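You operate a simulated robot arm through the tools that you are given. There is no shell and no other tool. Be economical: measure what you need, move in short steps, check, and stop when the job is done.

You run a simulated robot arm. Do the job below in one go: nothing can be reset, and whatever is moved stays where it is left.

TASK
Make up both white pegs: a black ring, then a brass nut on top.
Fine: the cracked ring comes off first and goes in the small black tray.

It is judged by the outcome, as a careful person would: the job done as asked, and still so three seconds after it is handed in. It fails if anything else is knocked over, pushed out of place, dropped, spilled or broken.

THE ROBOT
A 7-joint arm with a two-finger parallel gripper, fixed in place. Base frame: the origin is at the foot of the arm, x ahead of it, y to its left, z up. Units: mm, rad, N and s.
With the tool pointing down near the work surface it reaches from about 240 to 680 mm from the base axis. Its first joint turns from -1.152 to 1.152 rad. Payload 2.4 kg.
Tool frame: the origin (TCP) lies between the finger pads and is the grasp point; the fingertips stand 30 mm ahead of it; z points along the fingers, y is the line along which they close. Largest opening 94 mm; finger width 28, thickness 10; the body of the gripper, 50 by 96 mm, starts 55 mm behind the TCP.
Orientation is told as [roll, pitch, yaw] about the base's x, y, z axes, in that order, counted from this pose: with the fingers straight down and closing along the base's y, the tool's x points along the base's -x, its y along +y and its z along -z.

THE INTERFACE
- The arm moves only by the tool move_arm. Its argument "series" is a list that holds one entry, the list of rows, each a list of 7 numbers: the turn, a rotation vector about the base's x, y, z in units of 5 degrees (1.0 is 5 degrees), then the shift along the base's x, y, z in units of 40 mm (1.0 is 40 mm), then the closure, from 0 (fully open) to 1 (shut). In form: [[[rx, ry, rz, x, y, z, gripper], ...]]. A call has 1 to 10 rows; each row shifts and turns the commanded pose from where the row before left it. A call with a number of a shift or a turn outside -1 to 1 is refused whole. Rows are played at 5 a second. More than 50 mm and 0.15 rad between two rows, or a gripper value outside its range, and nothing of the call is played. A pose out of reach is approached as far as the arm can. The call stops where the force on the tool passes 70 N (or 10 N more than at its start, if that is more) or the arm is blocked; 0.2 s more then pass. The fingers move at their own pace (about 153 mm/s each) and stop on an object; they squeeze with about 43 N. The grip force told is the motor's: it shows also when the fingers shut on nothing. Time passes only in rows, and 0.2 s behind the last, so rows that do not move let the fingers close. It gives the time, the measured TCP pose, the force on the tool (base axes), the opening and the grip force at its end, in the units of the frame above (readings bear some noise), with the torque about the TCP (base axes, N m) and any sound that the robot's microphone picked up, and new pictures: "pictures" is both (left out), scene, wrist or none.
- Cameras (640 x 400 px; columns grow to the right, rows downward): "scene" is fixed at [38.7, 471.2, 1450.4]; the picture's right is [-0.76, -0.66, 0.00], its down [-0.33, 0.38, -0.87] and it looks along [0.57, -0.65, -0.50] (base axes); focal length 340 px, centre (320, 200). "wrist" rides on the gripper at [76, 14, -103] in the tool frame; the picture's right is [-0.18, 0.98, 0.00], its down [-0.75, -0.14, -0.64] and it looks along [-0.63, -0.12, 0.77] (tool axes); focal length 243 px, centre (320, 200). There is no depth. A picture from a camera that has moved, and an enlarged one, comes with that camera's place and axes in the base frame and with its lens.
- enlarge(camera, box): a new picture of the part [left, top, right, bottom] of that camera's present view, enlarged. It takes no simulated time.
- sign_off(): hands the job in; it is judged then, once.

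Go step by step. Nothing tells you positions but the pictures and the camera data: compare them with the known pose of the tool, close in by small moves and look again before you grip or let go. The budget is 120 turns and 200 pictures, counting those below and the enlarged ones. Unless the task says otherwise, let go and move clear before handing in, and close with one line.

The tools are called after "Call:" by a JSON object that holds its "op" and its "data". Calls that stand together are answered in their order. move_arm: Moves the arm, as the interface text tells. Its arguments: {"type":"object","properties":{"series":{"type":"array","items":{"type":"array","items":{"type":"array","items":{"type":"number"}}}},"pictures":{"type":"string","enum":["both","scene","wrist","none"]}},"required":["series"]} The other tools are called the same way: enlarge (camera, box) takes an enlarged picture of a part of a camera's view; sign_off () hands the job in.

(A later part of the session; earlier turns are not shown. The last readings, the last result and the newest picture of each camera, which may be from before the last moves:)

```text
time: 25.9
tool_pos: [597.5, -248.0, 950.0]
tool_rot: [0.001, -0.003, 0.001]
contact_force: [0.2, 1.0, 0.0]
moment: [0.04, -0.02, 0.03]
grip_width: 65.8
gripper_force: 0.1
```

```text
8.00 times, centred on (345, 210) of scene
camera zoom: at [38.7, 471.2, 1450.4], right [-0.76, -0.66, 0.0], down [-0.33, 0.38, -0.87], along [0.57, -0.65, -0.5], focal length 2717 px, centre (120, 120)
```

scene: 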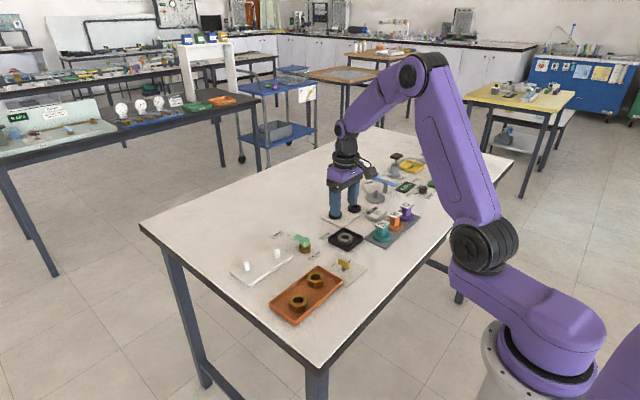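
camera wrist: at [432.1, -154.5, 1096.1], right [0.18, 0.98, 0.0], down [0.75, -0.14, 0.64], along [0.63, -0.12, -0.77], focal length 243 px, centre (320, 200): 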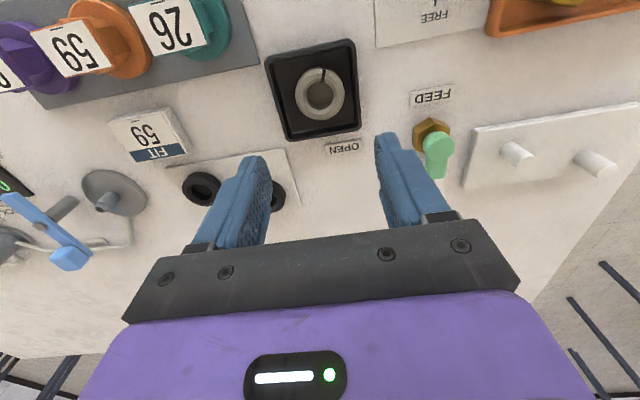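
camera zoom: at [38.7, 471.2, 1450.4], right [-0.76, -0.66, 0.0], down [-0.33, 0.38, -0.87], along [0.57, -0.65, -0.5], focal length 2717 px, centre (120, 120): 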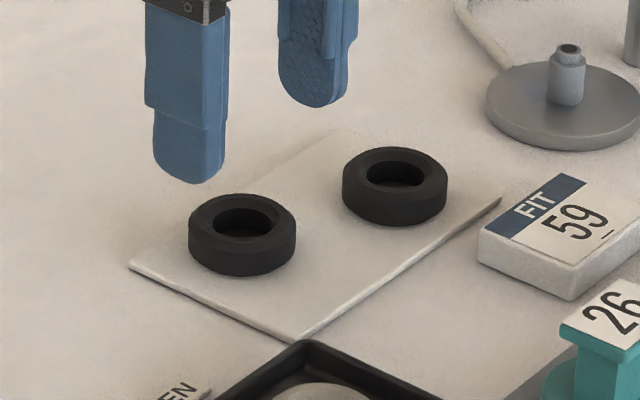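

Ring A is about 3.5 mm further in x and 2 mm in −y. I correct that and lower to grip.

Call:
{"op": "move_arm", "data": {"series": [[[0, 0, 0, 0.09, -0.05, 0, 0.35], [0, 0, 0, 0, 0, -0.6, 0.35], [0, 0, 0, 0, 0, -0.6, 0.35], [0, 0, 0, 0, 0, -0.1, 0.35], [0, 0, 0, 0, 0, 0, 0.35]]], "pictures": "none"}}

Call:
{"op": "enlarge", "data": {"camera": "wrist", "box": [220, 40, 440, 240]}}

Call:
{"op": "enlarge", "data": {"camera": "scene", "box": [310, 185, 380, 235]}}

```text
time: 27.1
tool_pos: [600.9, -250.1, 899.0]
tool_rot: [0.002, -0.001, 0.001]
contact_force: [0.2, 0.2, -0.2]
moment: [0.03, 0.02, 0.02]
grip_width: 61.0
gripper_force: 0.1
```

```text
2.00 times, centred on (330, 140) of wrist
camera zoom: at [523.7, -234.9, 1001.0], right [0.18, 0.98, 0.0], down [0.75, -0.14, 0.64], along [0.63, -0.12, -0.77], focal length 485 px, centre (300, 320)
```

zoom: 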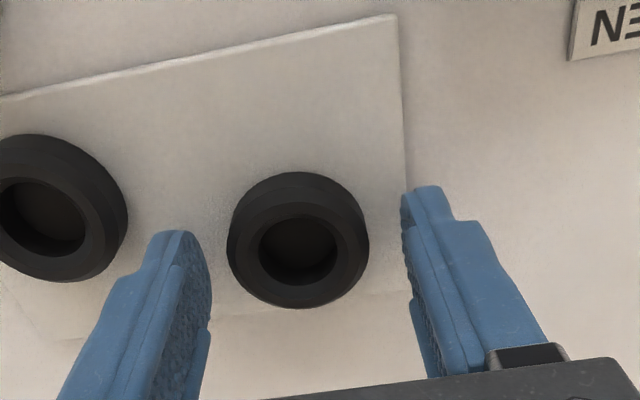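

```text
8.00 times, centred on (345, 210) of scene
camera zoom: at [38.7, 471.2, 1450.4], right [-0.76, -0.66, 0.0], down [-0.33, 0.38, -0.87], along [0.57, -0.65, -0.5], focal length 2717 px, centre (120, 120)
```

zoom: 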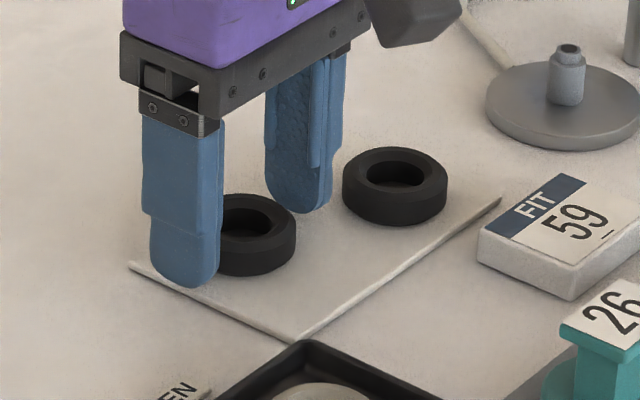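

Alignment is good. I close on ring A and lift.

Call:
{"op": "move_arm", "data": {"series": [[[0, 0, 0, -0.04, 0, 0, 0.35], [0, 0, 0, 0, 0, 0, 0.6], [0, 0, 0, 0, 0, 0, 0.6], [0, 0, 0, 0, 0, 0, 0.6], [0, 0, 0, 0, 0, 0.5, 0.6], [0, 0, 0, 0, 0, 1, 0.6], [0, 0, 0, 0, 0, 0.8, 0.6], [0, 0, 0, 0, 0, 0, 0.6]]], "pictures": "none"}}

Call:
{"op": "enlarge", "data": {"camera": "wrist", "box": [220, 40, 440, 240]}}

Call:
{"op": "enlarge", "data": {"camera": "scene", "box": [310, 165, 380, 235]}}

```text
time: 28.9
tool_pos: [598.8, -247.4, 989.8]
tool_rot: [0.001, -0.001, 0.001]
contact_force: [0.1, -1.3, -0.3]
moment: [0.03, -0.02, 0.01]
grip_width: 41.3
gripper_force: 42.4
```

```text
2.00 times, centred on (330, 140) of wrist
camera zoom: at [521.4, -234.1, 1091.1], right [0.18, 0.98, 0.0], down [0.75, -0.14, 0.64], along [0.63, -0.12, -0.77], focal length 485 px, centre (300, 320)
```

zoom: 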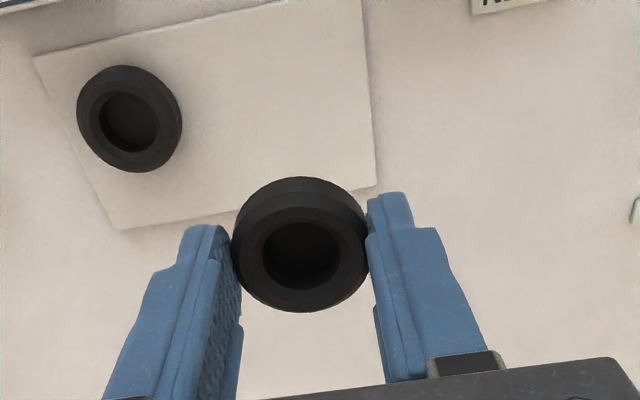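

```text
5.71 times, centred on (345, 200) of scene
camera zoom: at [38.7, 471.2, 1450.4], right [-0.76, -0.66, 0.0], down [-0.33, 0.38, -0.87], along [0.57, -0.65, -0.5], focal length 1941 px, centre (177, 200)
```

zoom: 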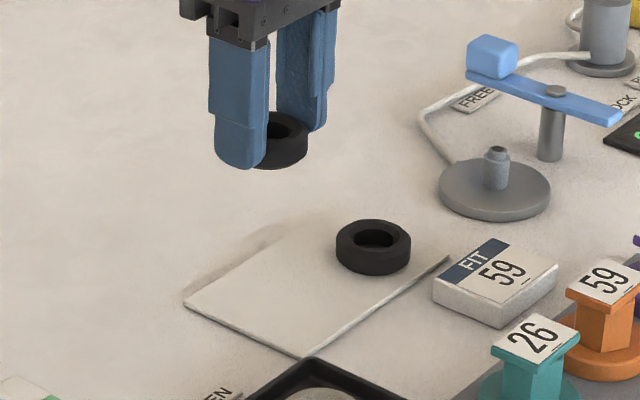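

Ring A is held. I move to a pose just beyond the pegs so that both are visible in the wrist camera, to measure them precisely.

Call:
{"op": "move_arm", "data": {"series": [[[0, 0, 0, 0.1, 0.95, 0, 0.6], [0, 0, 0, 0.1, 0.95, 0, 0.6], [0, 0, 0, 0.1, 0.95, 0, 0.6], [0, 0, 0, 0.1, 0.95, 0, 0.6], [0, 0, 0, 0.1, 0.95, 0, 0.6], [0, 0, 0, 0, 0.95, 0, 0.6], [0, 0, 0, 0, 0.95, 0, 0.6], [0, 0, 0, 0, 0.95, 0, 0.6], [0, 0, 0, 0, 0, 0, 0.6]]], "pictures": "none"}}

Call:
{"op": "enlarge", "data": {"camera": "wrist", "box": [240, 50, 400, 150]}}

Call:
{"op": "enlarge", "data": {"camera": "scene", "box": [220, 220, 320, 290]}}

```text
time: 30.9
tool_pos: [617.2, 55.7, 987.7]
tool_rot: [0.003, -0.003, -0.001]
contact_force: [0.6, 0.3, 0.5]
moment: [0.02, -0.02, 0.04]
grip_width: 41.5
gripper_force: 43.1
```

```text
4.00 times, centred on (320, 100) of wrist
camera zoom: at [541.0, 69.8, 1090.8], right [0.18, 0.98, 0.0], down [0.75, -0.14, 0.64], along [0.63, -0.12, -0.77], focal length 970 px, centre (320, 600)
```

zoom: 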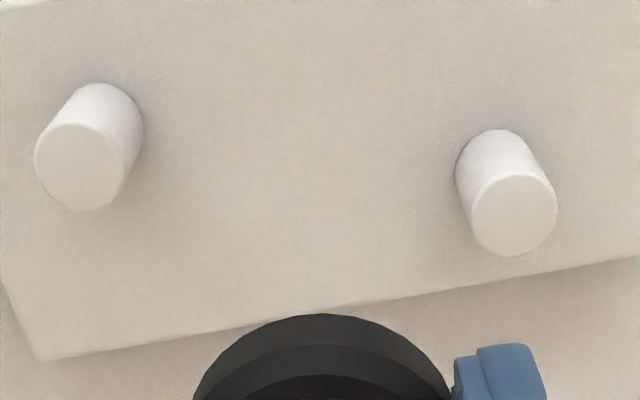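

```text
5.71 times, centred on (270, 255) of scene
camera zoom: at [38.7, 471.2, 1450.4], right [-0.75, -0.66, 0.0], down [-0.33, 0.38, -0.87], along [0.57, -0.65, -0.5], focal length 1941 px, centre (606, -114)
```

zoom: 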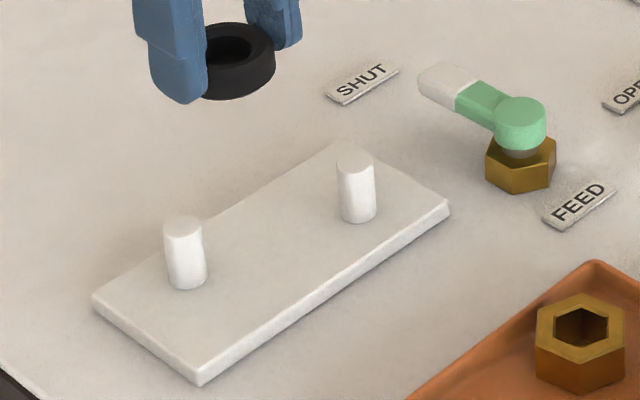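

Peg 1 is at about (586, 15) and peg 2 at about (610, 95.5), tops near z 899. I take ring A to peg 2 and stop just above it.

Call:
{"op": "move_arm", "data": {"series": [[[0, 0, 0, -0.15, 0.5, 0, 0.6], [0, 0, 0, 0, 0.5, 0, 0.6], [0, 0, 0, 0, 0, -0.6, 0.6], [0, 0, 0, 0, 0, -0.5, 0.6], [0, 0, 0, 0, 0, 0, 0.6]]], "pictures": "none"}}

Call:
{"op": "enlarge", "data": {"camera": "wrist", "box": [240, 90, 400, 190]}}

Call:
{"op": "enlarge", "data": {"camera": "scene", "box": [220, 230, 300, 290]}}

```text
time: 32.1
tool_pos: [614.1, 95.5, 946.8]
tool_rot: [0.001, -0.001, -0.001]
contact_force: [0.6, -0.3, 0.2]
moment: [0.01, -0.02, 0.02]
grip_width: 41.3
gripper_force: 42.6
```

```text
4.00 times, centred on (320, 140) of wrist
camera zoom: at [535.5, 109.4, 1048.7], right [0.18, 0.98, 0.0], down [0.75, -0.14, 0.64], along [0.63, -0.12, -0.77], focal length 970 px, centre (320, 440)
```

zoom: 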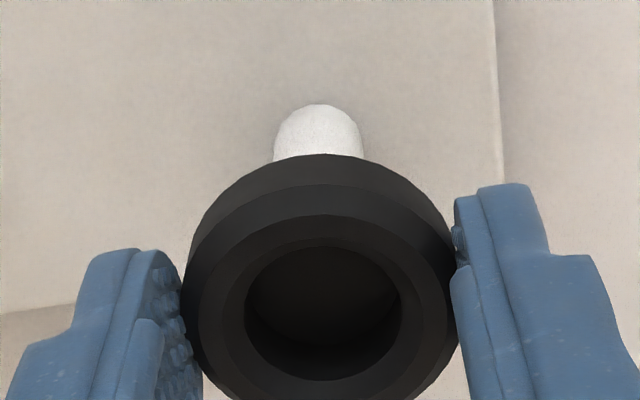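

```text
6.67 times, centred on (260, 260) of scene
camera zoom: at [38.7, 471.2, 1450.4], right [-0.76, -0.66, 0.0], down [-0.33, 0.38, -0.87], along [0.57, -0.65, -0.5], focal length 2264 px, centre (720, -200)
```

zoom: 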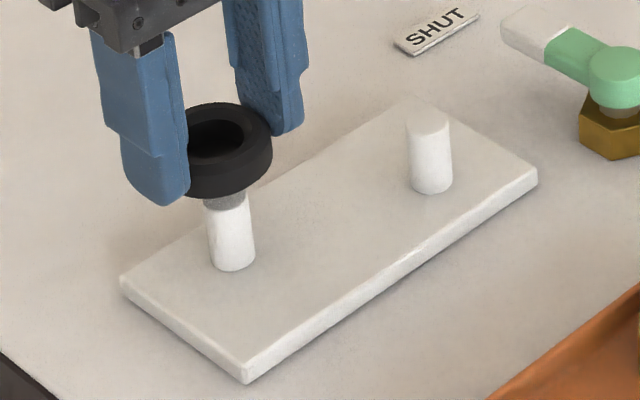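

The ring is lined up over peg 2 in both views. I lower slowly, watching the force.

Call:
{"op": "move_arm", "data": {"series": [[[0, 0, 0, -0.02, 0, -0.15, 0.6], [0, 0, 0, 0, 0, -0.15, 0.6], [0, 0, 0, 0, 0, -0.15, 0.6], [0, 0, 0, 0, 0, -0.1, 0.6], [0, 0, 0, 0, 0, 0, 0.6]]], "pictures": "none"}}

Call:
{"op": "enlarge", "data": {"camera": "wrist", "box": [240, 90, 400, 190]}}

Call:
{"op": "enlarge", "data": {"camera": "scene", "box": [220, 230, 300, 290]}}

```text
time: 33.3
tool_pos: [613.1, 95.1, 924.6]
tool_rot: [0.0, -0.002, 0.0]
contact_force: [-0.3, -0.7, 0.2]
moment: [0.01, -0.02, 0.02]
grip_width: 41.5
gripper_force: 42.8
```

```text
4.00 times, centred on (320, 140) of wrist
camera zoom: at [535.7, 109.0, 1026.4], right [0.18, 0.98, 0.0], down [0.75, -0.14, 0.64], along [0.63, -0.12, -0.77], focal length 970 px, centre (320, 440)
```

zoom: 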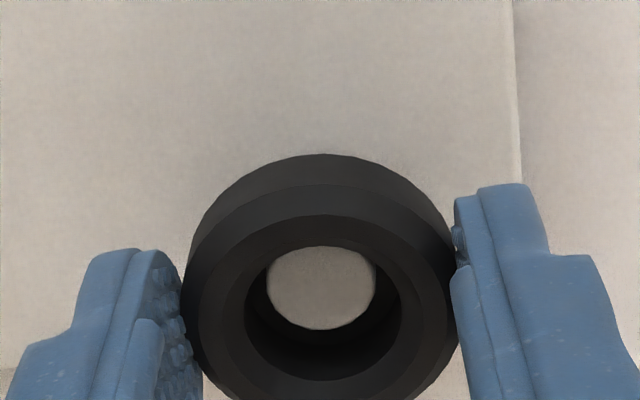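

```text
6.67 times, centred on (260, 260) of scene
camera zoom: at [38.7, 471.2, 1450.4], right [-0.76, -0.66, 0.0], down [-0.33, 0.38, -0.87], along [0.57, -0.65, -0.5], focal length 2264 px, centre (720, -200)
```

zoom: 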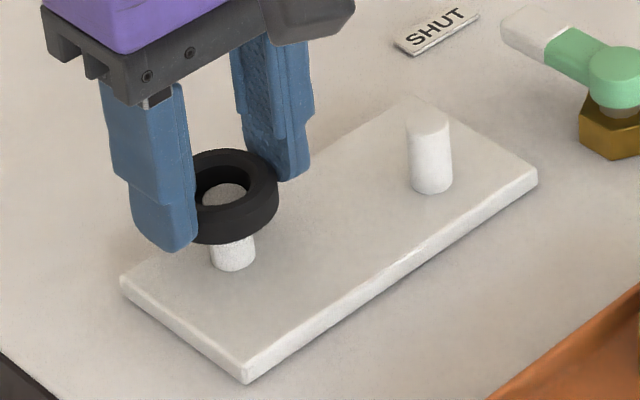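

The peg is inside the ring's hole. I keep lowering towards seating.

Call:
{"op": "move_arm", "data": {"series": [[[0, 0, 0, 0, 0, -0.15, 0.6], [0, 0, 0, 0, 0, -0.15, 0.6], [0, 0, 0, 0, 0, -0.08, 0.6], [0, 0, 0, 0, 0, 0, 0.6]]], "pictures": "none"}}

Call:
{"op": "enlarge", "data": {"camera": "wrist", "box": [240, 90, 400, 190]}}

Call:
{"op": "enlarge", "data": {"camera": "scene", "box": [220, 230, 300, 290]}}

```text
time: 34.3
tool_pos: [612.5, 94.9, 910.2]
tool_rot: [0.002, -0.001, 0.001]
contact_force: [0.1, 0.0, 0.4]
moment: [-0.01, -0.02, 0.0]
grip_width: 41.6
gripper_force: 43.0
```

```text
4.00 times, centred on (320, 140) of wrist
camera zoom: at [535.2, 109.5, 1011.5], right [0.18, 0.98, 0.0], down [0.75, -0.14, 0.64], along [0.63, -0.12, -0.77], focal length 970 px, centre (320, 440)
```

zoom: 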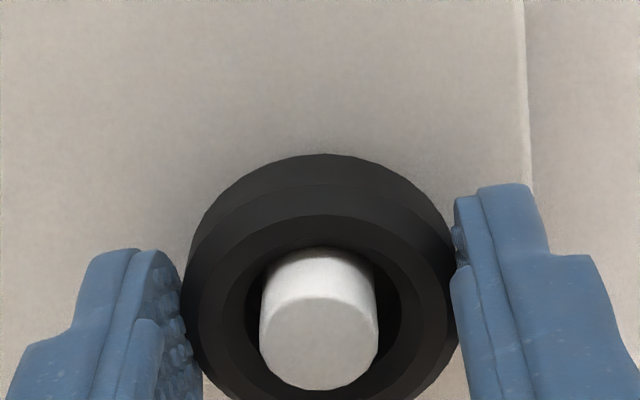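

```text
6.67 times, centred on (260, 260) of scene
camera zoom: at [38.7, 471.2, 1450.4], right [-0.76, -0.66, 0.0], down [-0.33, 0.38, -0.87], along [0.57, -0.65, -0.5], focal length 2264 px, centre (720, -200)
```

zoom: 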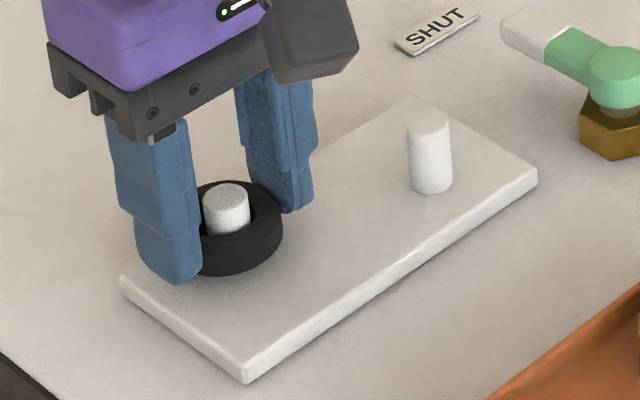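

Call:
{"op": "move_arm", "data": {"series": [[[0, 0, 0, 0, 0, -0.06, 0.6], [0, 0, 0, 0, 0, 0, 0.6]]], "pictures": "none"}}

Call:
{"op": "move_arm", "data": {"series": [[[0, 0, 0, 0, 0, -0.04, 0.6], [0, 0, 0, 0, 0, 0, 0.6]]], "pictures": "none"}}

```text
time: 34.9
tool_pos: [612.6, 93.6, 907.5]
tool_rot: [0.002, -0.002, 0.002]
contact_force: [-0.2, 0.2, 0.3]
moment: [0.0, -0.01, 0.0]
grip_width: 41.2
gripper_force: 42.8
```

```text
time: 35.5
tool_pos: [612.8, 94.9, 906.1]
tool_rot: [0.001, -0.001, 0.001]
contact_force: [0.2, 0.3, 0.1]
moment: [0.02, -0.01, -0.01]
grip_width: 41.5
gripper_force: 43.0
```

No contact yet at 906; I continue with small steps.

Call:
{"op": "move_arm", "data": {"series": [[[0, 0, 0, 0, 0, -0.04, 0.6], [0, 0, 0, 0, 0, 0, 0.6]]], "pictures": "none"}}

Call:
{"op": "move_arm", "data": {"series": [[[0, 0, 0, 0, 0, -0.03, 0.6], [0, 0, 0, 0, 0, 0, 0.6]]], "pictures": "none"}}

```text
time: 36.1
tool_pos: [612.7, 95.4, 905.0]
tool_rot: [0.002, -0.002, 0.0]
contact_force: [-5.1, -2.3, 11.3]
moment: [-0.14, 0.18, -0.03]
grip_width: 41.4
gripper_force: 42.9
```

```text
time: 36.7
tool_pos: [612.4, 94.7, 904.7]
tool_rot: [0.001, -0.004, -0.001]
contact_force: [-9.4, -3.5, 28.6]
moment: [-0.16, 0.35, -0.03]
grip_width: 41.1
gripper_force: 43.0
```

Ring A is seated on the plate. I release and lift away.

Call:
{"op": "move_arm", "data": {"series": [[[0, 0, 0, 0, 0, 0.04, 0.6], [0, 0, 0, 0, 0, 0, 0.45], [0, 0, 0, 0, 0, 0, 0.4], [0, 0, 0, 0, 0, 0.3, 0.4], [0, 0, 0, 0, 0, 0.8, 0.4], [0, 0, 0, 0, 0, 1, 0.3], [0, 0, 0, 0, 0, 0, 0.3]]], "pictures": "none"}}

Call:
{"op": "enlarge", "data": {"camera": "scene", "box": [220, 230, 300, 290]}}

```text
time: 38.3
tool_pos: [613.4, 95.9, 988.1]
tool_rot: [0.003, 0.0, 0.001]
contact_force: [-0.1, 0.6, 0.7]
moment: [0.04, -0.05, 0.01]
grip_width: 65.9
gripper_force: 0.1
```

```text
6.67 times, centred on (260, 260) of scene
camera zoom: at [38.7, 471.2, 1450.4], right [-0.76, -0.66, 0.0], down [-0.33, 0.38, -0.87], along [0.57, -0.65, -0.5], focal length 2264 px, centre (720, -200)
```

zoom: 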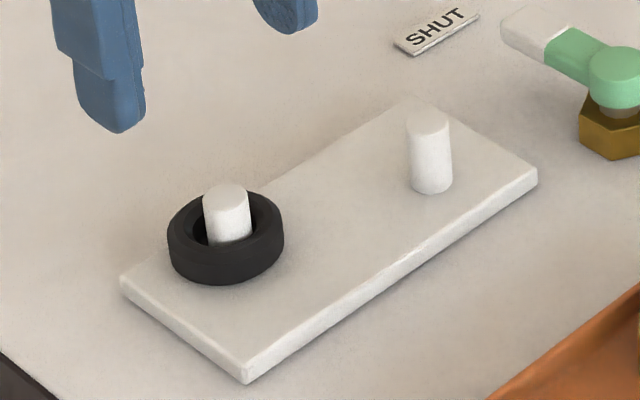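

Ring A is on peg 2. Now I go to ring B near (577, -318).

Call:
{"op": "move_arm", "data": {"series": [[[0, 0, 0, 0, -1, 0, 0.3], [0, 0, 0, -0.1, -1, 0, 0.3], [0, 0, 0, -0.1, -1, 0, 0.3], [0, 0, 0, -0.1, -1, 0, 0.3], [0, 0, 0, -0.1, -1, 0, 0.3], [0, 0, 0, -0.1, -1, 0, 0.3], [0, 0, 0, -0.1, -1, 0, 0.3], [0, 0, 0, -0.1, -1, 0, 0.3], [0, 0, 0, -0.1, -1, 0, 0.3], [0, 0, 0, -0.1, -1, 0, 0.3]]], "pictures": "none"}}

Call:
{"op": "move_arm", "data": {"series": [[[0, 0, 0, 0, -0.33, -0.5, 0.3], [0, 0, 0, 0, 0, -0.45, 0.3], [0, 0, 0, 0, 0, 0, 0.3]]], "pictures": "none"}}

Call:
{"op": "enlarge", "data": {"camera": "wrist", "box": [220, 40, 440, 240]}}

Call:
{"op": "enlarge", "data": {"camera": "scene", "box": [320, 170, 400, 230]}}

```text
time: 40.5
tool_pos: [575.6, -304.5, 988.4]
tool_rot: [0.0, -0.002, 0.001]
contact_force: [0.6, -0.5, -0.8]
moment: [0.0, 0.01, 0.01]
grip_width: 65.9
gripper_force: 0.0
```

```text
time: 41.3
tool_pos: [575.8, -318.4, 950.0]
tool_rot: [0.004, -0.002, -0.002]
contact_force: [0.0, -0.1, -1.2]
moment: [-0.01, 0.01, 0.0]
grip_width: 65.9
gripper_force: 0.0
```

```text
2.00 times, centred on (330, 140) of wrist
camera zoom: at [499.4, -303.4, 1052.4], right [0.18, 0.98, 0.0], down [0.75, -0.14, 0.64], along [0.63, -0.12, -0.77], focal length 485 px, centre (300, 320)
```

zoom: 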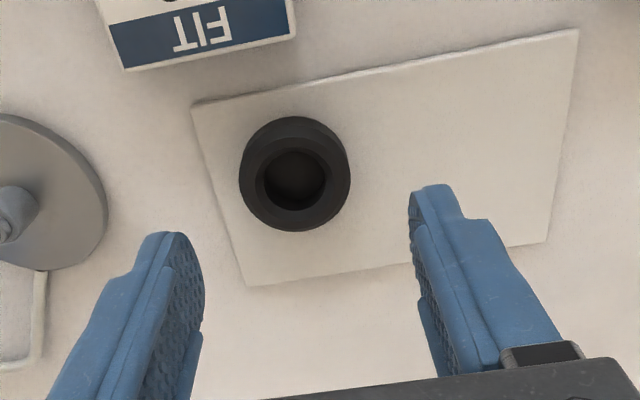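

```text
6.67 times, centred on (360, 200) of scene
camera zoom: at [38.7, 471.2, 1450.4], right [-0.76, -0.66, 0.0], down [-0.33, 0.38, -0.87], along [0.57, -0.65, -0.5], focal length 2264 px, centre (53, 200)
```

zoom: 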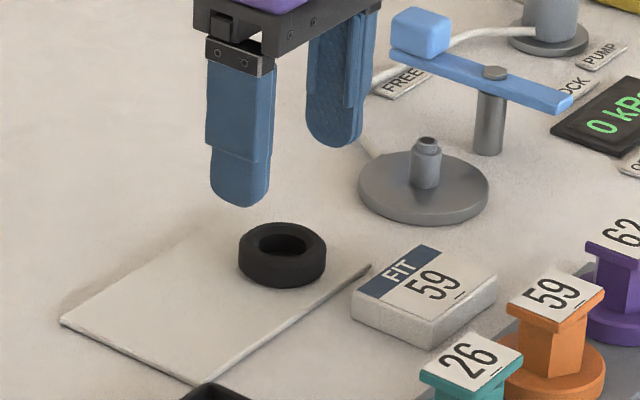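

Ring B is 1 mm in −x and 2.4 mm in −y from the tool axis. I correct, lower and grip.

Call:
{"op": "move_arm", "data": {"series": [[[0, 0, 0, -0.04, -0.06, 0, 0.35], [0, 0, 0, 0, 0, -0.6, 0.35], [0, 0, 0, 0, 0, -0.6, 0.35], [0, 0, 0, 0, 0, -0.08, 0.35], [0, 0, 0, 0, 0, 0, 0.35], [0, 0, 0, 0, 0, 0, 0.6], [0, 0, 0, 0, 0, 0, 0.6], [0, 0, 0, 0, 0, 0, 0.6]]], "pictures": "none"}}

Call:
{"op": "enlarge", "data": {"camera": "wrist", "box": [220, 40, 440, 240]}}

```text
time: 43.1
tool_pos: [576.2, -320.0, 899.2]
tool_rot: [0.002, -0.003, 0.002]
contact_force: [-1.0, 0.6, 0.6]
moment: [-0.01, 0.0, 0.0]
grip_width: 41.3
gripper_force: 42.9
```

```text
2.00 times, centred on (330, 140) of wrist
camera zoom: at [497.5, -305.6, 1001.3], right [0.18, 0.98, 0.0], down [0.75, -0.14, 0.64], along [0.63, -0.12, -0.77], focal length 485 px, centre (300, 320)
```

zoom: 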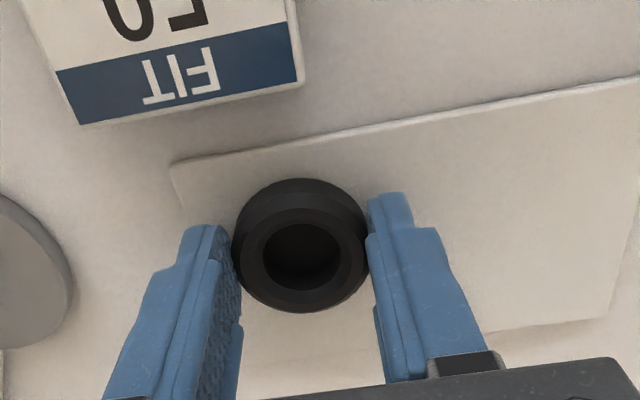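

Same grip as ring A. I lift and carry it to peg 1.

Call:
{"op": "move_arm", "data": {"series": [[[0, 0, 0, 0, 0, 0.6, 0.6], [0, 0, 0, 0, 0, 1, 0.6], [0, 0, 0, 0, 0.6, 0.5, 0.6], [0, 0, 0, 0.1, 1, 0, 0.6], [0, 0, 0, 0.1, 1, 0, 0.6], [0, 0, 0, 0.1, 1, 0, 0.6], [0, 0, 0, 0, 1, 0, 0.6], [0, 0, 0, 0, 1, 0, 0.6], [0, 0, 0, 0, 1, 0, 0.6], [0, 0, 0, 0, 1, 0, 0.6]]], "pictures": "none"}}

Call:
{"op": "move_arm", "data": {"series": [[[0, 0, 0, 0, 0.77, 0, 0.6], [0, 0, 0, 0, 0, -0.6, 0.6], [0, 0, 0, 0, 0, -0.4, 0.6], [0, 0, 0, 0, 0, 0, 0.6]]], "pictures": "none"}}

Call:
{"op": "enlarge", "data": {"camera": "wrist", "box": [240, 90, 400, 190]}}

Call:
{"op": "enlarge", "data": {"camera": "scene", "box": [230, 220, 310, 280]}}

```text
time: 45.3
tool_pos: [587.2, -17.3, 983.7]
tool_rot: [0.001, -0.001, 0.001]
contact_force: [0.0, 0.0, 0.2]
moment: [0.01, 0.0, -0.01]
grip_width: 41.4
gripper_force: 43.0
```

```text
time: 46.3
tool_pos: [587.3, 13.2, 944.9]
tool_rot: [0.001, -0.003, 0.001]
contact_force: [-0.8, 0.1, -0.7]
moment: [0.0, -0.01, 0.02]
grip_width: 41.3
gripper_force: 42.8
```

```text
4.00 times, centred on (320, 140) of wrist
camera zoom: at [510.4, 28.2, 1046.0], right [0.18, 0.98, 0.0], down [0.75, -0.14, 0.64], along [0.63, -0.12, -0.77], focal length 970 px, centre (320, 440)
```

zoom: 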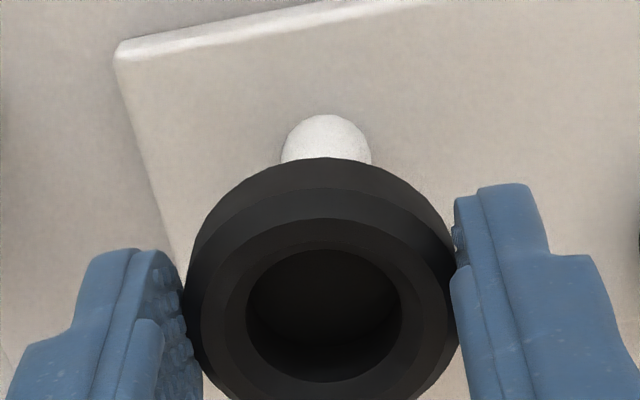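

```text
6.67 times, centred on (270, 250) of scene
camera zoom: at [38.7, 471.2, 1450.4], right [-0.75, -0.66, 0.0], down [-0.33, 0.38, -0.87], along [0.57, -0.65, -0.5], focal length 2264 px, centre (653, -133)
```

zoom: 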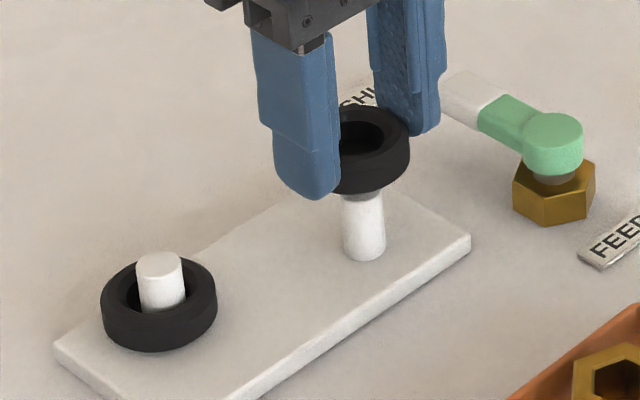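

Compared with the previous good alignment, I need about +1.2 mm in x and y. I correct and lower over peg 1.

Call:
{"op": "move_arm", "data": {"series": [[[0, 0, 0, 0.03, 0.03, 0, 0.6], [0, 0, 0, 0, 0, -0.15, 0.6], [0, 0, 0, 0, 0, -0.15, 0.6], [0, 0, 0, 0, 0, -0.15, 0.6], [0, 0, 0, 0, 0, -0.08, 0.6], [0, 0, 0, 0, 0, 0, 0.6]]], "pictures": "none"}}

Call:
{"op": "enlarge", "data": {"camera": "wrist", "box": [240, 90, 400, 190]}}

Call:
{"op": "enlarge", "data": {"camera": "scene", "box": [230, 220, 310, 280]}}

```text
time: 47.7
tool_pos: [589.4, 15.2, 921.8]
tool_rot: [0.003, -0.002, 0.002]
contact_force: [-0.1, -1.0, -0.6]
moment: [-0.01, -0.06, -0.01]
grip_width: 41.5
gripper_force: 43.3
```

```text
4.00 times, centred on (320, 140) of wrist
camera zoom: at [511.4, 29.9, 1024.0], right [0.18, 0.98, 0.0], down [0.75, -0.14, 0.64], along [0.63, -0.12, -0.77], focal length 970 px, centre (320, 440)
```

zoom: 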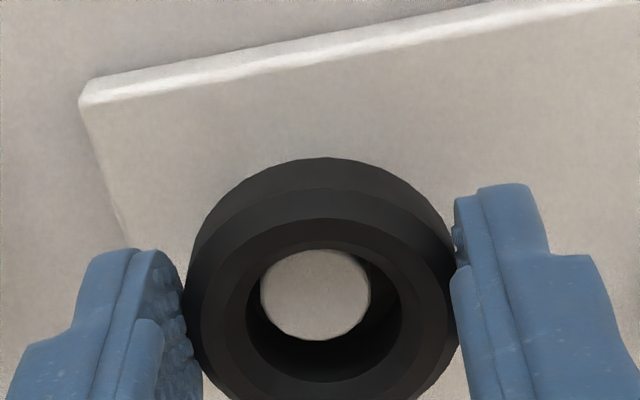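

```text
6.67 times, centred on (270, 250) of scene
camera zoom: at [38.7, 471.2, 1450.4], right [-0.76, -0.66, 0.0], down [-0.33, 0.38, -0.87], along [0.57, -0.65, -0.5], focal length 2264 px, centre (653, -133)
```

zoom: 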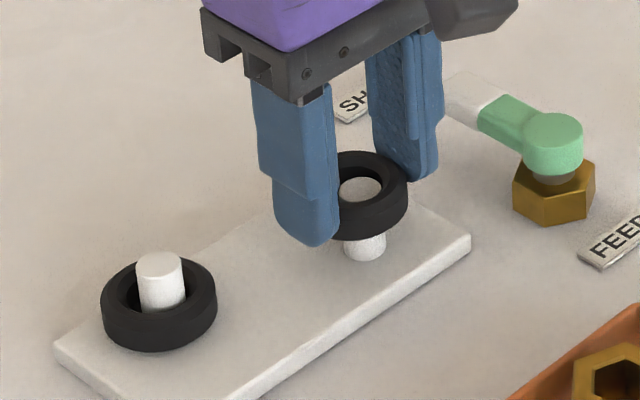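

The peg enters the hole. I nudge −0.8 mm in y and lower to just above seating.

Call:
{"op": "move_arm", "data": {"series": [[[0, 0, 0, 0, -0.02, -0.15, 0.6], [0, 0, 0, 0, 0, -0.15, 0.6], [0, 0, 0, 0, 0, -0.06, 0.6], [0, 0, 0, 0, 0, 0, 0.6]]], "pictures": "none"}}

Call:
{"op": "move_arm", "data": {"series": [[[0, 0, 0, 0, 0, -0.05, 0.6], [0, 0, 0, 0, 0, 0, 0.6]]], "pictures": "none"}}

```text
time: 48.7
tool_pos: [588.4, 14.9, 907.5]
tool_rot: [0.002, -0.002, 0.002]
contact_force: [0.0, 0.7, -0.6]
moment: [0.03, -0.02, -0.01]
grip_width: 41.4
gripper_force: 42.7
```

```text
time: 49.3
tool_pos: [588.7, 13.6, 905.2]
tool_rot: [0.002, -0.001, 0.0]
contact_force: [-4.3, -1.2, 7.9]
moment: [-0.07, 0.13, 0.01]
grip_width: 41.2
gripper_force: 43.2
```

Ring B is seated on peg 1. I release, lift, and head towards the orange tray to look at the nuts.

Call:
{"op": "move_arm", "data": {"series": [[[0, 0, 0, 0, 0, 0.02, 0.6], [0, 0, 0, 0, 0, 0, 0.45], [0, 0, 0, 0, 0, 0, 0.4], [0, 0, 0, 0, 0, 0.3, 0.4], [0, 0, 0, 0, 0, 0.8, 0.4], [0, 0, 0, -0.6, 0.1, 1, 0.3], [0, 0, 0, -0.8, 0.3, 0.3, 0.3], [0, 0, 0, -0.8, 0.3, 0, 0.3], [0, 0, 0, -0.8, 0.3, 0, 0.3], [0, 0, 0, 0, 0, 0, 0.3]]]}}

Call:
{"op": "enlarge", "data": {"camera": "scene", "box": [220, 230, 360, 330]}}

Call:
{"op": "enlarge", "data": {"camera": "wrist", "box": [240, 20, 480, 190]}}

```text
time: 51.5
tool_pos: [470.9, 53.3, 1000.7]
tool_rot: [0.0, -0.002, 0.001]
contact_force: [0.2, 0.0, -0.4]
moment: [0.02, -0.02, 0.01]
grip_width: 65.8
gripper_force: 0.1
camera wrist: at [393.0, 68.2, 1102.6], right [0.18, 0.98, 0.0], down [0.75, -0.14, 0.64], along [0.63, -0.12, -0.77], focal length 243 px, centre (320, 200)
```

scene: 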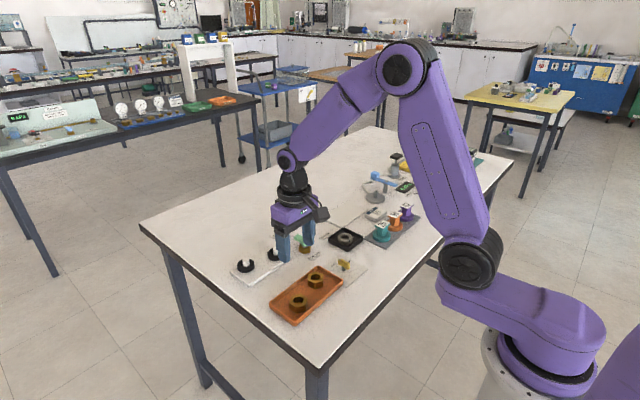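
wrist: 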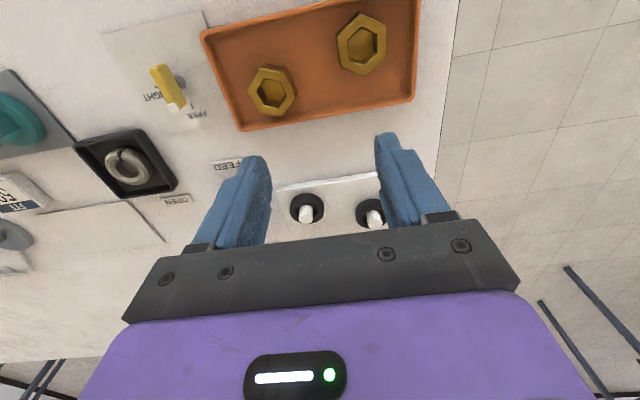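

```text
4.00 times, centred on (290, 280) of scene
camera zoom: at [38.7, 471.2, 1450.4], right [-0.75, -0.66, 0.0], down [-0.33, 0.38, -0.87], along [0.57, -0.65, -0.5], focal length 1359 px, centre (440, -120)
```

zoom: 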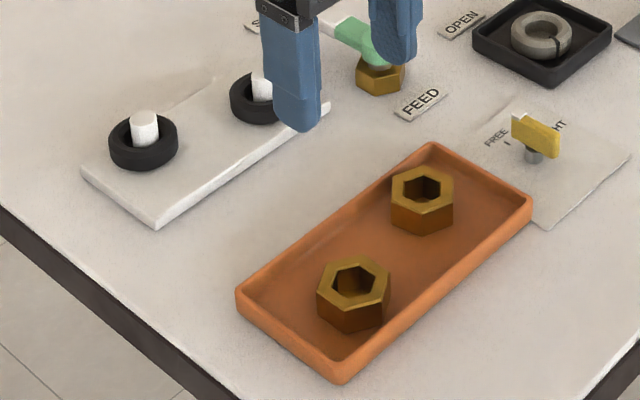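

```text
2.35 times, centred on (360, 105) of wrist
camera zoom: at [393.0, 68.2, 1102.6], right [0.18, 0.98, 0.0], down [0.75, -0.14, 0.64], along [0.63, -0.12, -0.77], focal length 571 px, centre (226, 424)
```

zoom: 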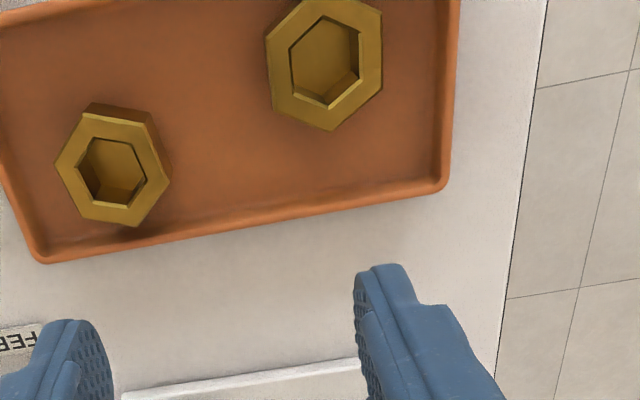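

Both pegs carry black rings. The first nut is at about (447, 16), turned roughly 7.5° from the tool axes; I move above it with that yaw to check.

Call:
{"op": "move_arm", "data": {"series": [[[0, 0, 1, -0.3, -0.5, -0.4, 0.45], [0, 0, 0.5, -0.3, -0.45, -0.4, 0.45], [0, 0, 0, 0, 0, -0.4, 0.45], [0, 0, 0, 0, 0, 0, 0.45]]], "pictures": "none"}}

Call:
{"op": "enlarge", "data": {"camera": "wrist", "box": [220, 40, 440, 240]}}

Call:
{"op": "enlarge", "data": {"camera": "scene", "box": [265, 245, 355, 325]}}

```text
time: 52.5
tool_pos: [444.7, 16.5, 954.5]
tool_rot: [0.002, -0.003, 0.133]
contact_force: [0.0, -0.9, -0.5]
moment: [0.02, 0.01, 0.01]
grip_width: 51.7
gripper_force: 0.1
```

```text
2.00 times, centred on (330, 140) of wrist
camera zoom: at [366.7, 20.6, 1055.8], right [0.05, 1.0, 0.0], down [0.76, -0.04, 0.64], along [0.64, -0.03, -0.77], focal length 485 px, centre (300, 320)
```

zoom: 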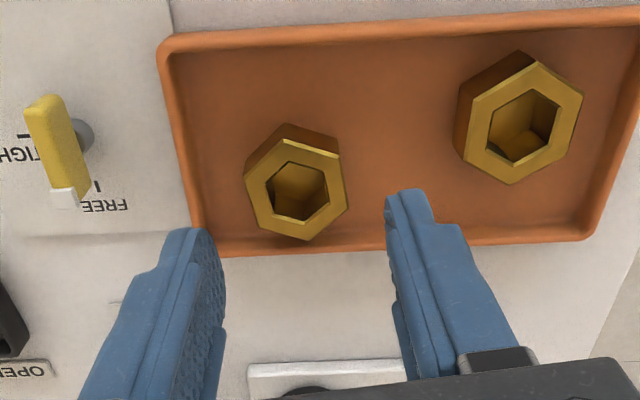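

```text
5.00 times, centred on (310, 285) of scene
camera zoom: at [38.7, 471.2, 1450.4], right [-0.76, -0.66, 0.0], down [-0.33, 0.38, -0.87], along [0.57, -0.65, -0.5], focal length 1698 px, centre (370, -225)
```

zoom: 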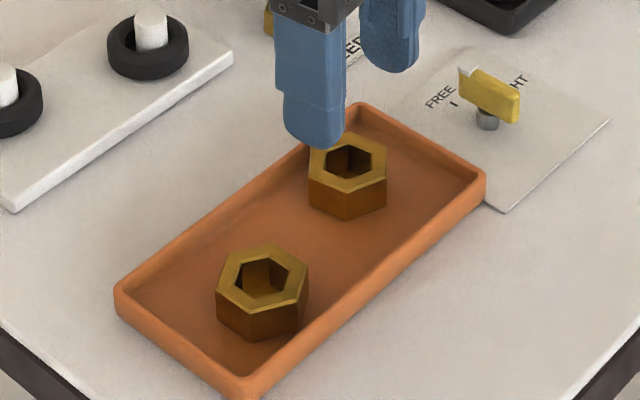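

The yaw matches the nut flats. I shift +4 mm in x and lower part way to re-check.

Call:
{"op": "move_arm", "data": {"series": [[[0, 0, 0, 0.1, -0.022, 0, 0.45], [0, 0, 0, 0, 0, -0.5, 0.45], [0, 0, 0, 0, 0, -0.5, 0.45], [0, 0, 0, 0, 0, 0, 0.45]]], "pictures": "none"}}

Call:
{"op": "enlarge", "data": {"camera": "wrist", "box": [220, 40, 440, 240]}}

Call:
{"op": "enlarge", "data": {"camera": "scene", "box": [265, 245, 355, 325]}}

```text
time: 53.5
tool_pos: [449.0, 15.7, 915.8]
tool_rot: [0.001, -0.001, 0.13]
contact_force: [-1.0, 0.1, 0.8]
moment: [0.0, -0.03, 0.01]
grip_width: 51.9
gripper_force: 0.0
```

```text
2.00 times, centred on (330, 140) of wrist
camera zoom: at [370.0, 19.2, 1016.4], right [0.05, 1.0, 0.0], down [0.77, -0.04, 0.64], along [0.64, -0.03, -0.77], focal length 485 px, centre (300, 320)
```

zoom: 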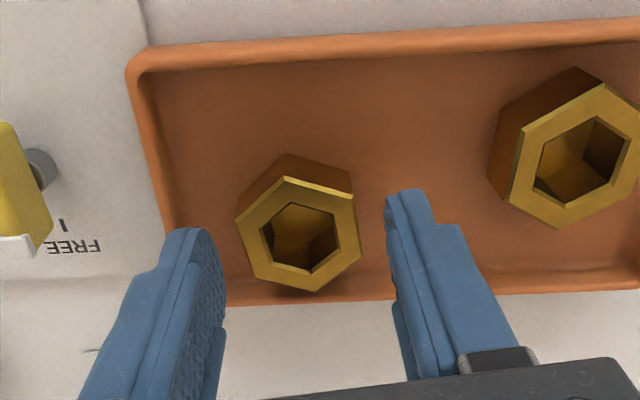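

```text
5.00 times, centred on (310, 285) of scene
camera zoom: at [38.7, 471.2, 1450.4], right [-0.76, -0.66, 0.0], down [-0.33, 0.38, -0.87], along [0.57, -0.65, -0.5], focal length 1698 px, centre (370, -225)
```

zoom: 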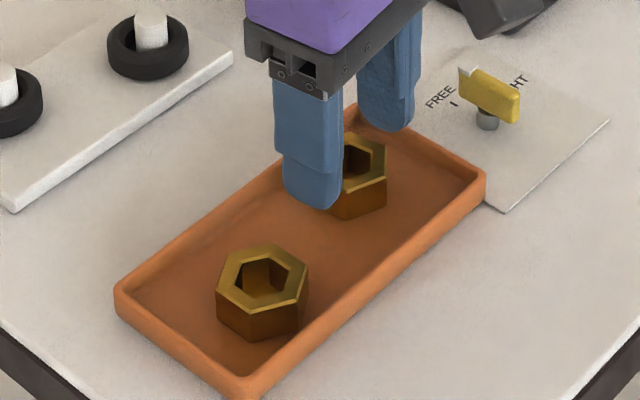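

The nut is centred. A closer look at its bore before gripping.

Call:
{"op": "enlarge", "data": {"camera": "wrist", "box": [290, 120, 350, 190]}}

Call:
{"op": "enlarge", "data": {"camera": "scene", "box": [285, 285, 345, 325]}}

```text
5.71 times, centred on (320, 155) of wrist
camera zoom: at [370.0, 19.2, 1016.4], right [0.05, 1.0, 0.0], down [0.77, -0.04, 0.64], along [0.64, -0.03, -0.77], focal length 1386 px, centre (320, 457)
```

zoom: 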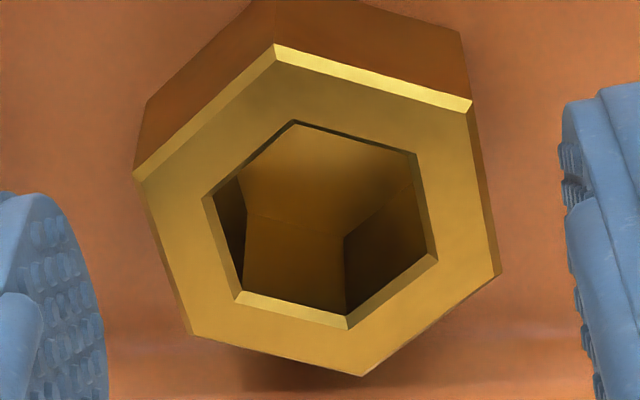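

```text
10.00 times, centred on (315, 305) of scene
camera zoom: at [38.7, 471.2, 1450.4], right [-0.76, -0.66, 0.0], down [-0.33, 0.38, -0.87], along [0.57, -0.65, -0.5], focal length 3397 px, centre (370, -850)
```

zoom: 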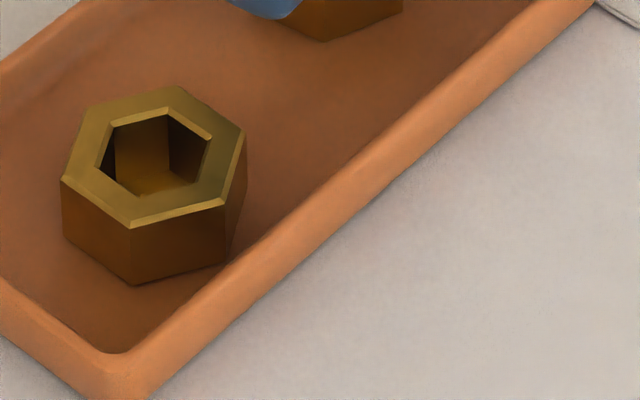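

The bore appears to go through (dark-tinted tray floor). I shift 2 mm more, lower to TCP z ≈ 898 and grip.

Call:
{"op": "move_arm", "data": {"series": [[[0, 0, 0, 0.05, 0, -0.2, 0.45], [0, 0, 0, 0, 0, -0.2, 0.45], [0, 0, 0, 0, 0, 0, 0.45]]], "pictures": "none"}}

Call:
{"op": "enlarge", "data": {"camera": "wrist", "box": [220, 40, 440, 240]}}

Call:
{"op": "enlarge", "data": {"camera": "scene", "box": [285, 255, 345, 305]}}

```text
time: 54.3
tool_pos: [450.2, 15.8, 899.2]
tool_rot: [0.003, -0.002, 0.133]
contact_force: [1.0, 0.6, -0.5]
moment: [0.02, -0.01, 0.0]
grip_width: 51.5
gripper_force: 0.1
```

```text
2.00 times, centred on (330, 140) of wrist
camera zoom: at [371.9, 20.1, 1001.0], right [0.05, 1.0, 0.0], down [0.76, -0.04, 0.64], along [0.64, -0.03, -0.77], focal length 485 px, centre (300, 320)
```

zoom: 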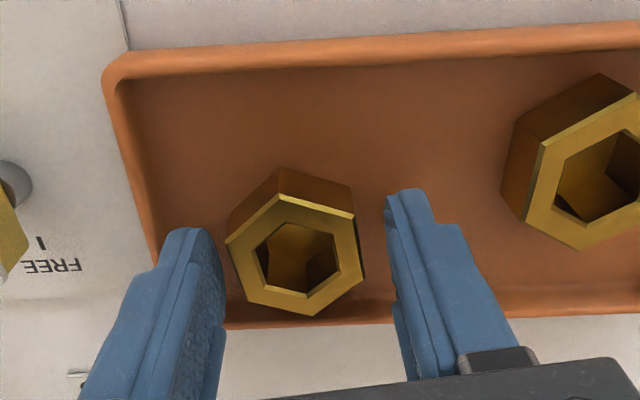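

```text
8.00 times, centred on (315, 280) of scene
camera zoom: at [38.7, 471.2, 1450.4], right [-0.76, -0.66, 0.0], down [-0.33, 0.38, -0.87], along [0.57, -0.65, -0.5], focal length 2717 px, centre (360, -440)
```

zoom: 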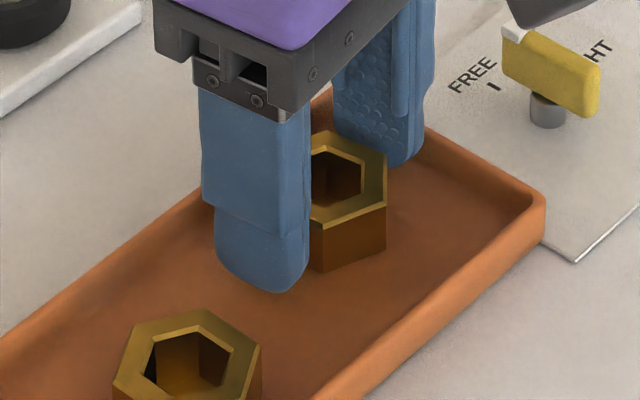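

Centred. I close on the nut and lift.

Call:
{"op": "move_arm", "data": {"series": [[[0, 0, 0, 0, 0, 0, 0.65], [0, 0, 0, 0, 0, 0, 0.65], [0, 0, 0, 0, 0, 0, 0.65], [0, 0, 0, 0, 0, 0.3, 0.65], [0, 0, 0, 0, 0, 1, 0.65], [0, 0, 0, 0, 0, 1, 0.65], [0, 0, 0, 0, 0, 0, 0.65]]], "pictures": "none"}}

Call:
{"op": "enlarge", "data": {"camera": "wrist", "box": [240, 90, 400, 190]}}

Call:
{"op": "enlarge", "data": {"camera": "scene", "box": [265, 225, 355, 295]}}

```text
time: 55.9
tool_pos: [448.9, 15.1, 991.7]
tool_rot: [0.001, -0.001, 0.133]
contact_force: [0.2, 0.1, -1.3]
moment: [0.01, 0.01, -0.01]
grip_width: 39.1
gripper_force: 42.7
```

```text
4.00 times, centred on (320, 140) of wrist
camera zoom: at [370.5, 19.8, 1092.9], right [0.05, 1.0, 0.0], down [0.77, -0.04, 0.64], along [0.64, -0.03, -0.77], focal length 970 px, centre (320, 440)
```

zoom: 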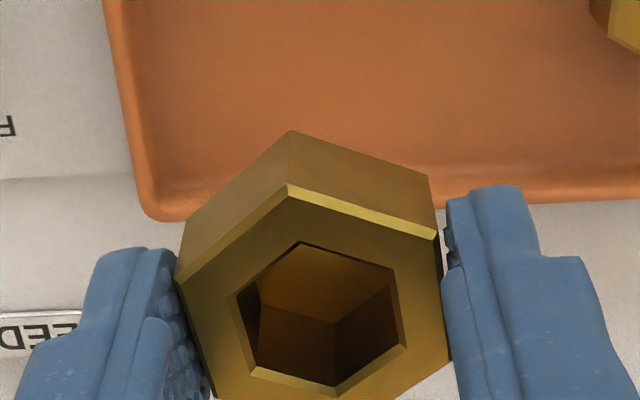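

```text
5.71 times, centred on (310, 260) of scene
camera zoom: at [38.7, 471.2, 1450.4], right [-0.76, -0.66, 0.0], down [-0.33, 0.38, -0.87], along [0.57, -0.65, -0.5], focal length 1941 px, centre (377, -143)
```

zoom: 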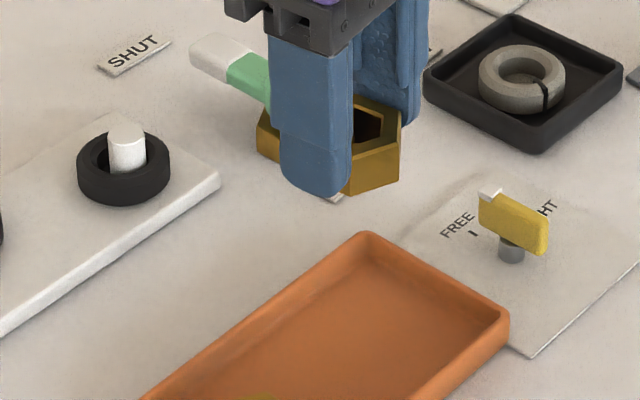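

The nut is held, but its bore looks closed underneath; I look closely to decide whether it is a blind (cap) nut.

Call:
{"op": "enlarge", "data": {"camera": "wrist", "box": [290, 140, 350, 200]}}

Call:
{"op": "enlarge", "data": {"camera": "scene", "box": [300, 235, 340, 265]}}

Call:
{"op": "enlarge", "data": {"camera": "scene", "box": [285, 290, 315, 320]}}

```text
6.67 times, centred on (320, 170) of wrist
camera zoom: at [370.5, 19.8, 1092.9], right [0.05, 1.0, 0.0], down [0.77, -0.04, 0.64], along [0.64, -0.03, -0.77], focal length 1618 px, centre (320, 400)
```

zoom: 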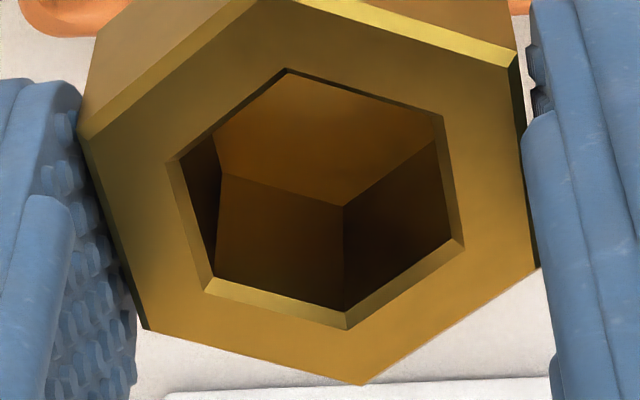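

```text
13.33 times, centred on (320, 250) of scene
camera zoom: at [38.7, 471.2, 1450.4], right [-0.76, -0.66, 0.0], down [-0.33, 0.38, -0.87], along [0.57, -0.65, -0.5], focal length 4529 px, centre (320, -467)
```

zoom: 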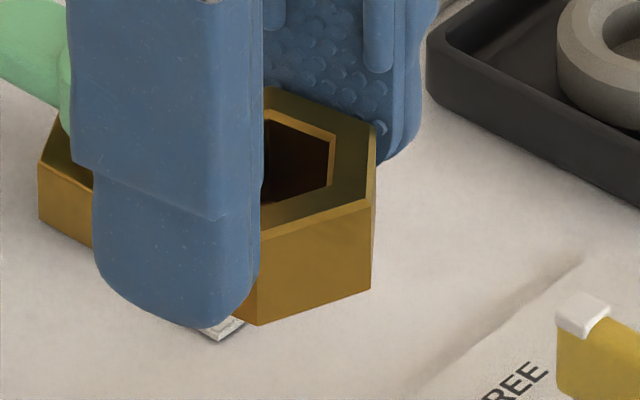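

```text
13.33 times, centred on (300, 305) of scene
camera zoom: at [38.7, 471.2, 1450.4], right [-0.76, -0.66, 0.0], down [-0.33, 0.38, -0.87], along [0.57, -0.65, -0.5], focal length 4529 px, centre (587, -1200)
```

zoom: 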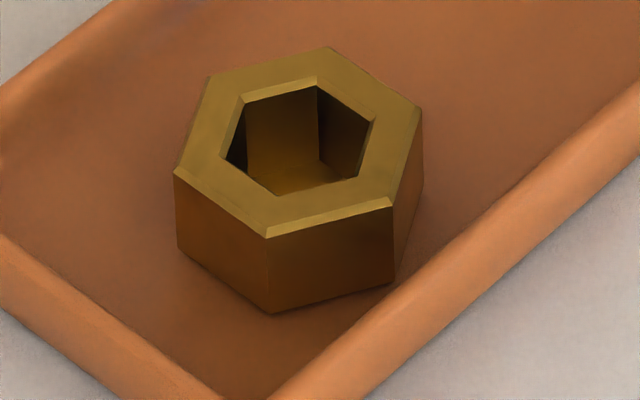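

The "floor" depth equals the nut's height and the rings showed the same effect yet passed over the pegs, so I go on, watching the force. I carry the nut above peg 1, turning back to zero yaw.

Call:
{"op": "move_arm", "data": {"series": [[[0, 0, -0.75, 0.87, 0, 0, 0.65], [0, 0, -0.75, 0.87, 0, 0, 0.65], [0, 0, 0, 0.87, 0, 0, 0.65], [0, 0, 0, 0.87, 0, 0, 0.65], [0, 0, 0, 0, 0, -0.4, 0.65], [0, 0, 0, 0, 0, -0.6, 0.65], [0, 0, 0, 0, 0, 0, 0.65]]], "pictures": "none"}}

Call:
{"op": "enlarge", "data": {"camera": "wrist", "box": [240, 90, 400, 190]}}

Call:
{"op": "enlarge", "data": {"camera": "scene", "box": [230, 220, 310, 280]}}

```text
time: 57.5
tool_pos: [589.7, 15.1, 951.1]
tool_rot: [0.001, -0.003, -0.001]
contact_force: [0.3, -0.2, -1.3]
moment: [-0.01, 0.01, -0.02]
grip_width: 38.9
gripper_force: 42.8
```

```text
4.00 times, centred on (320, 140) of wrist
camera zoom: at [512.4, 30.3, 1051.9], right [0.18, 0.98, 0.0], down [0.75, -0.14, 0.64], along [0.63, -0.12, -0.77], focal length 970 px, centre (320, 440)
```

zoom: 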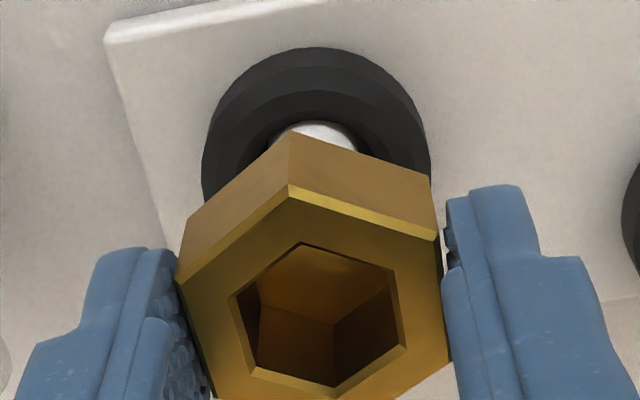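

```text
6.67 times, centred on (270, 250) of scene
camera zoom: at [38.7, 471.2, 1450.4], right [-0.76, -0.66, 0.0], down [-0.33, 0.38, -0.87], along [0.57, -0.65, -0.5], focal length 2264 px, centre (653, -133)
```

zoom: 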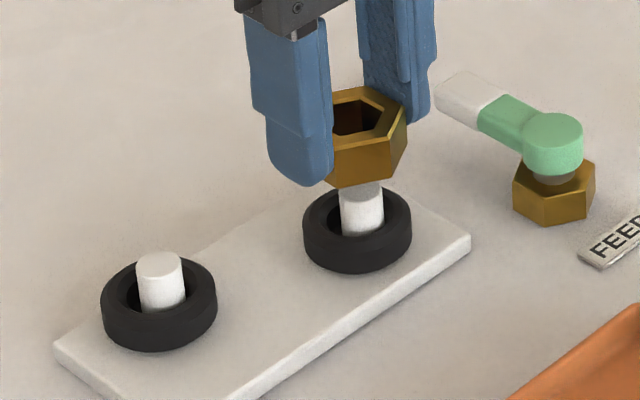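

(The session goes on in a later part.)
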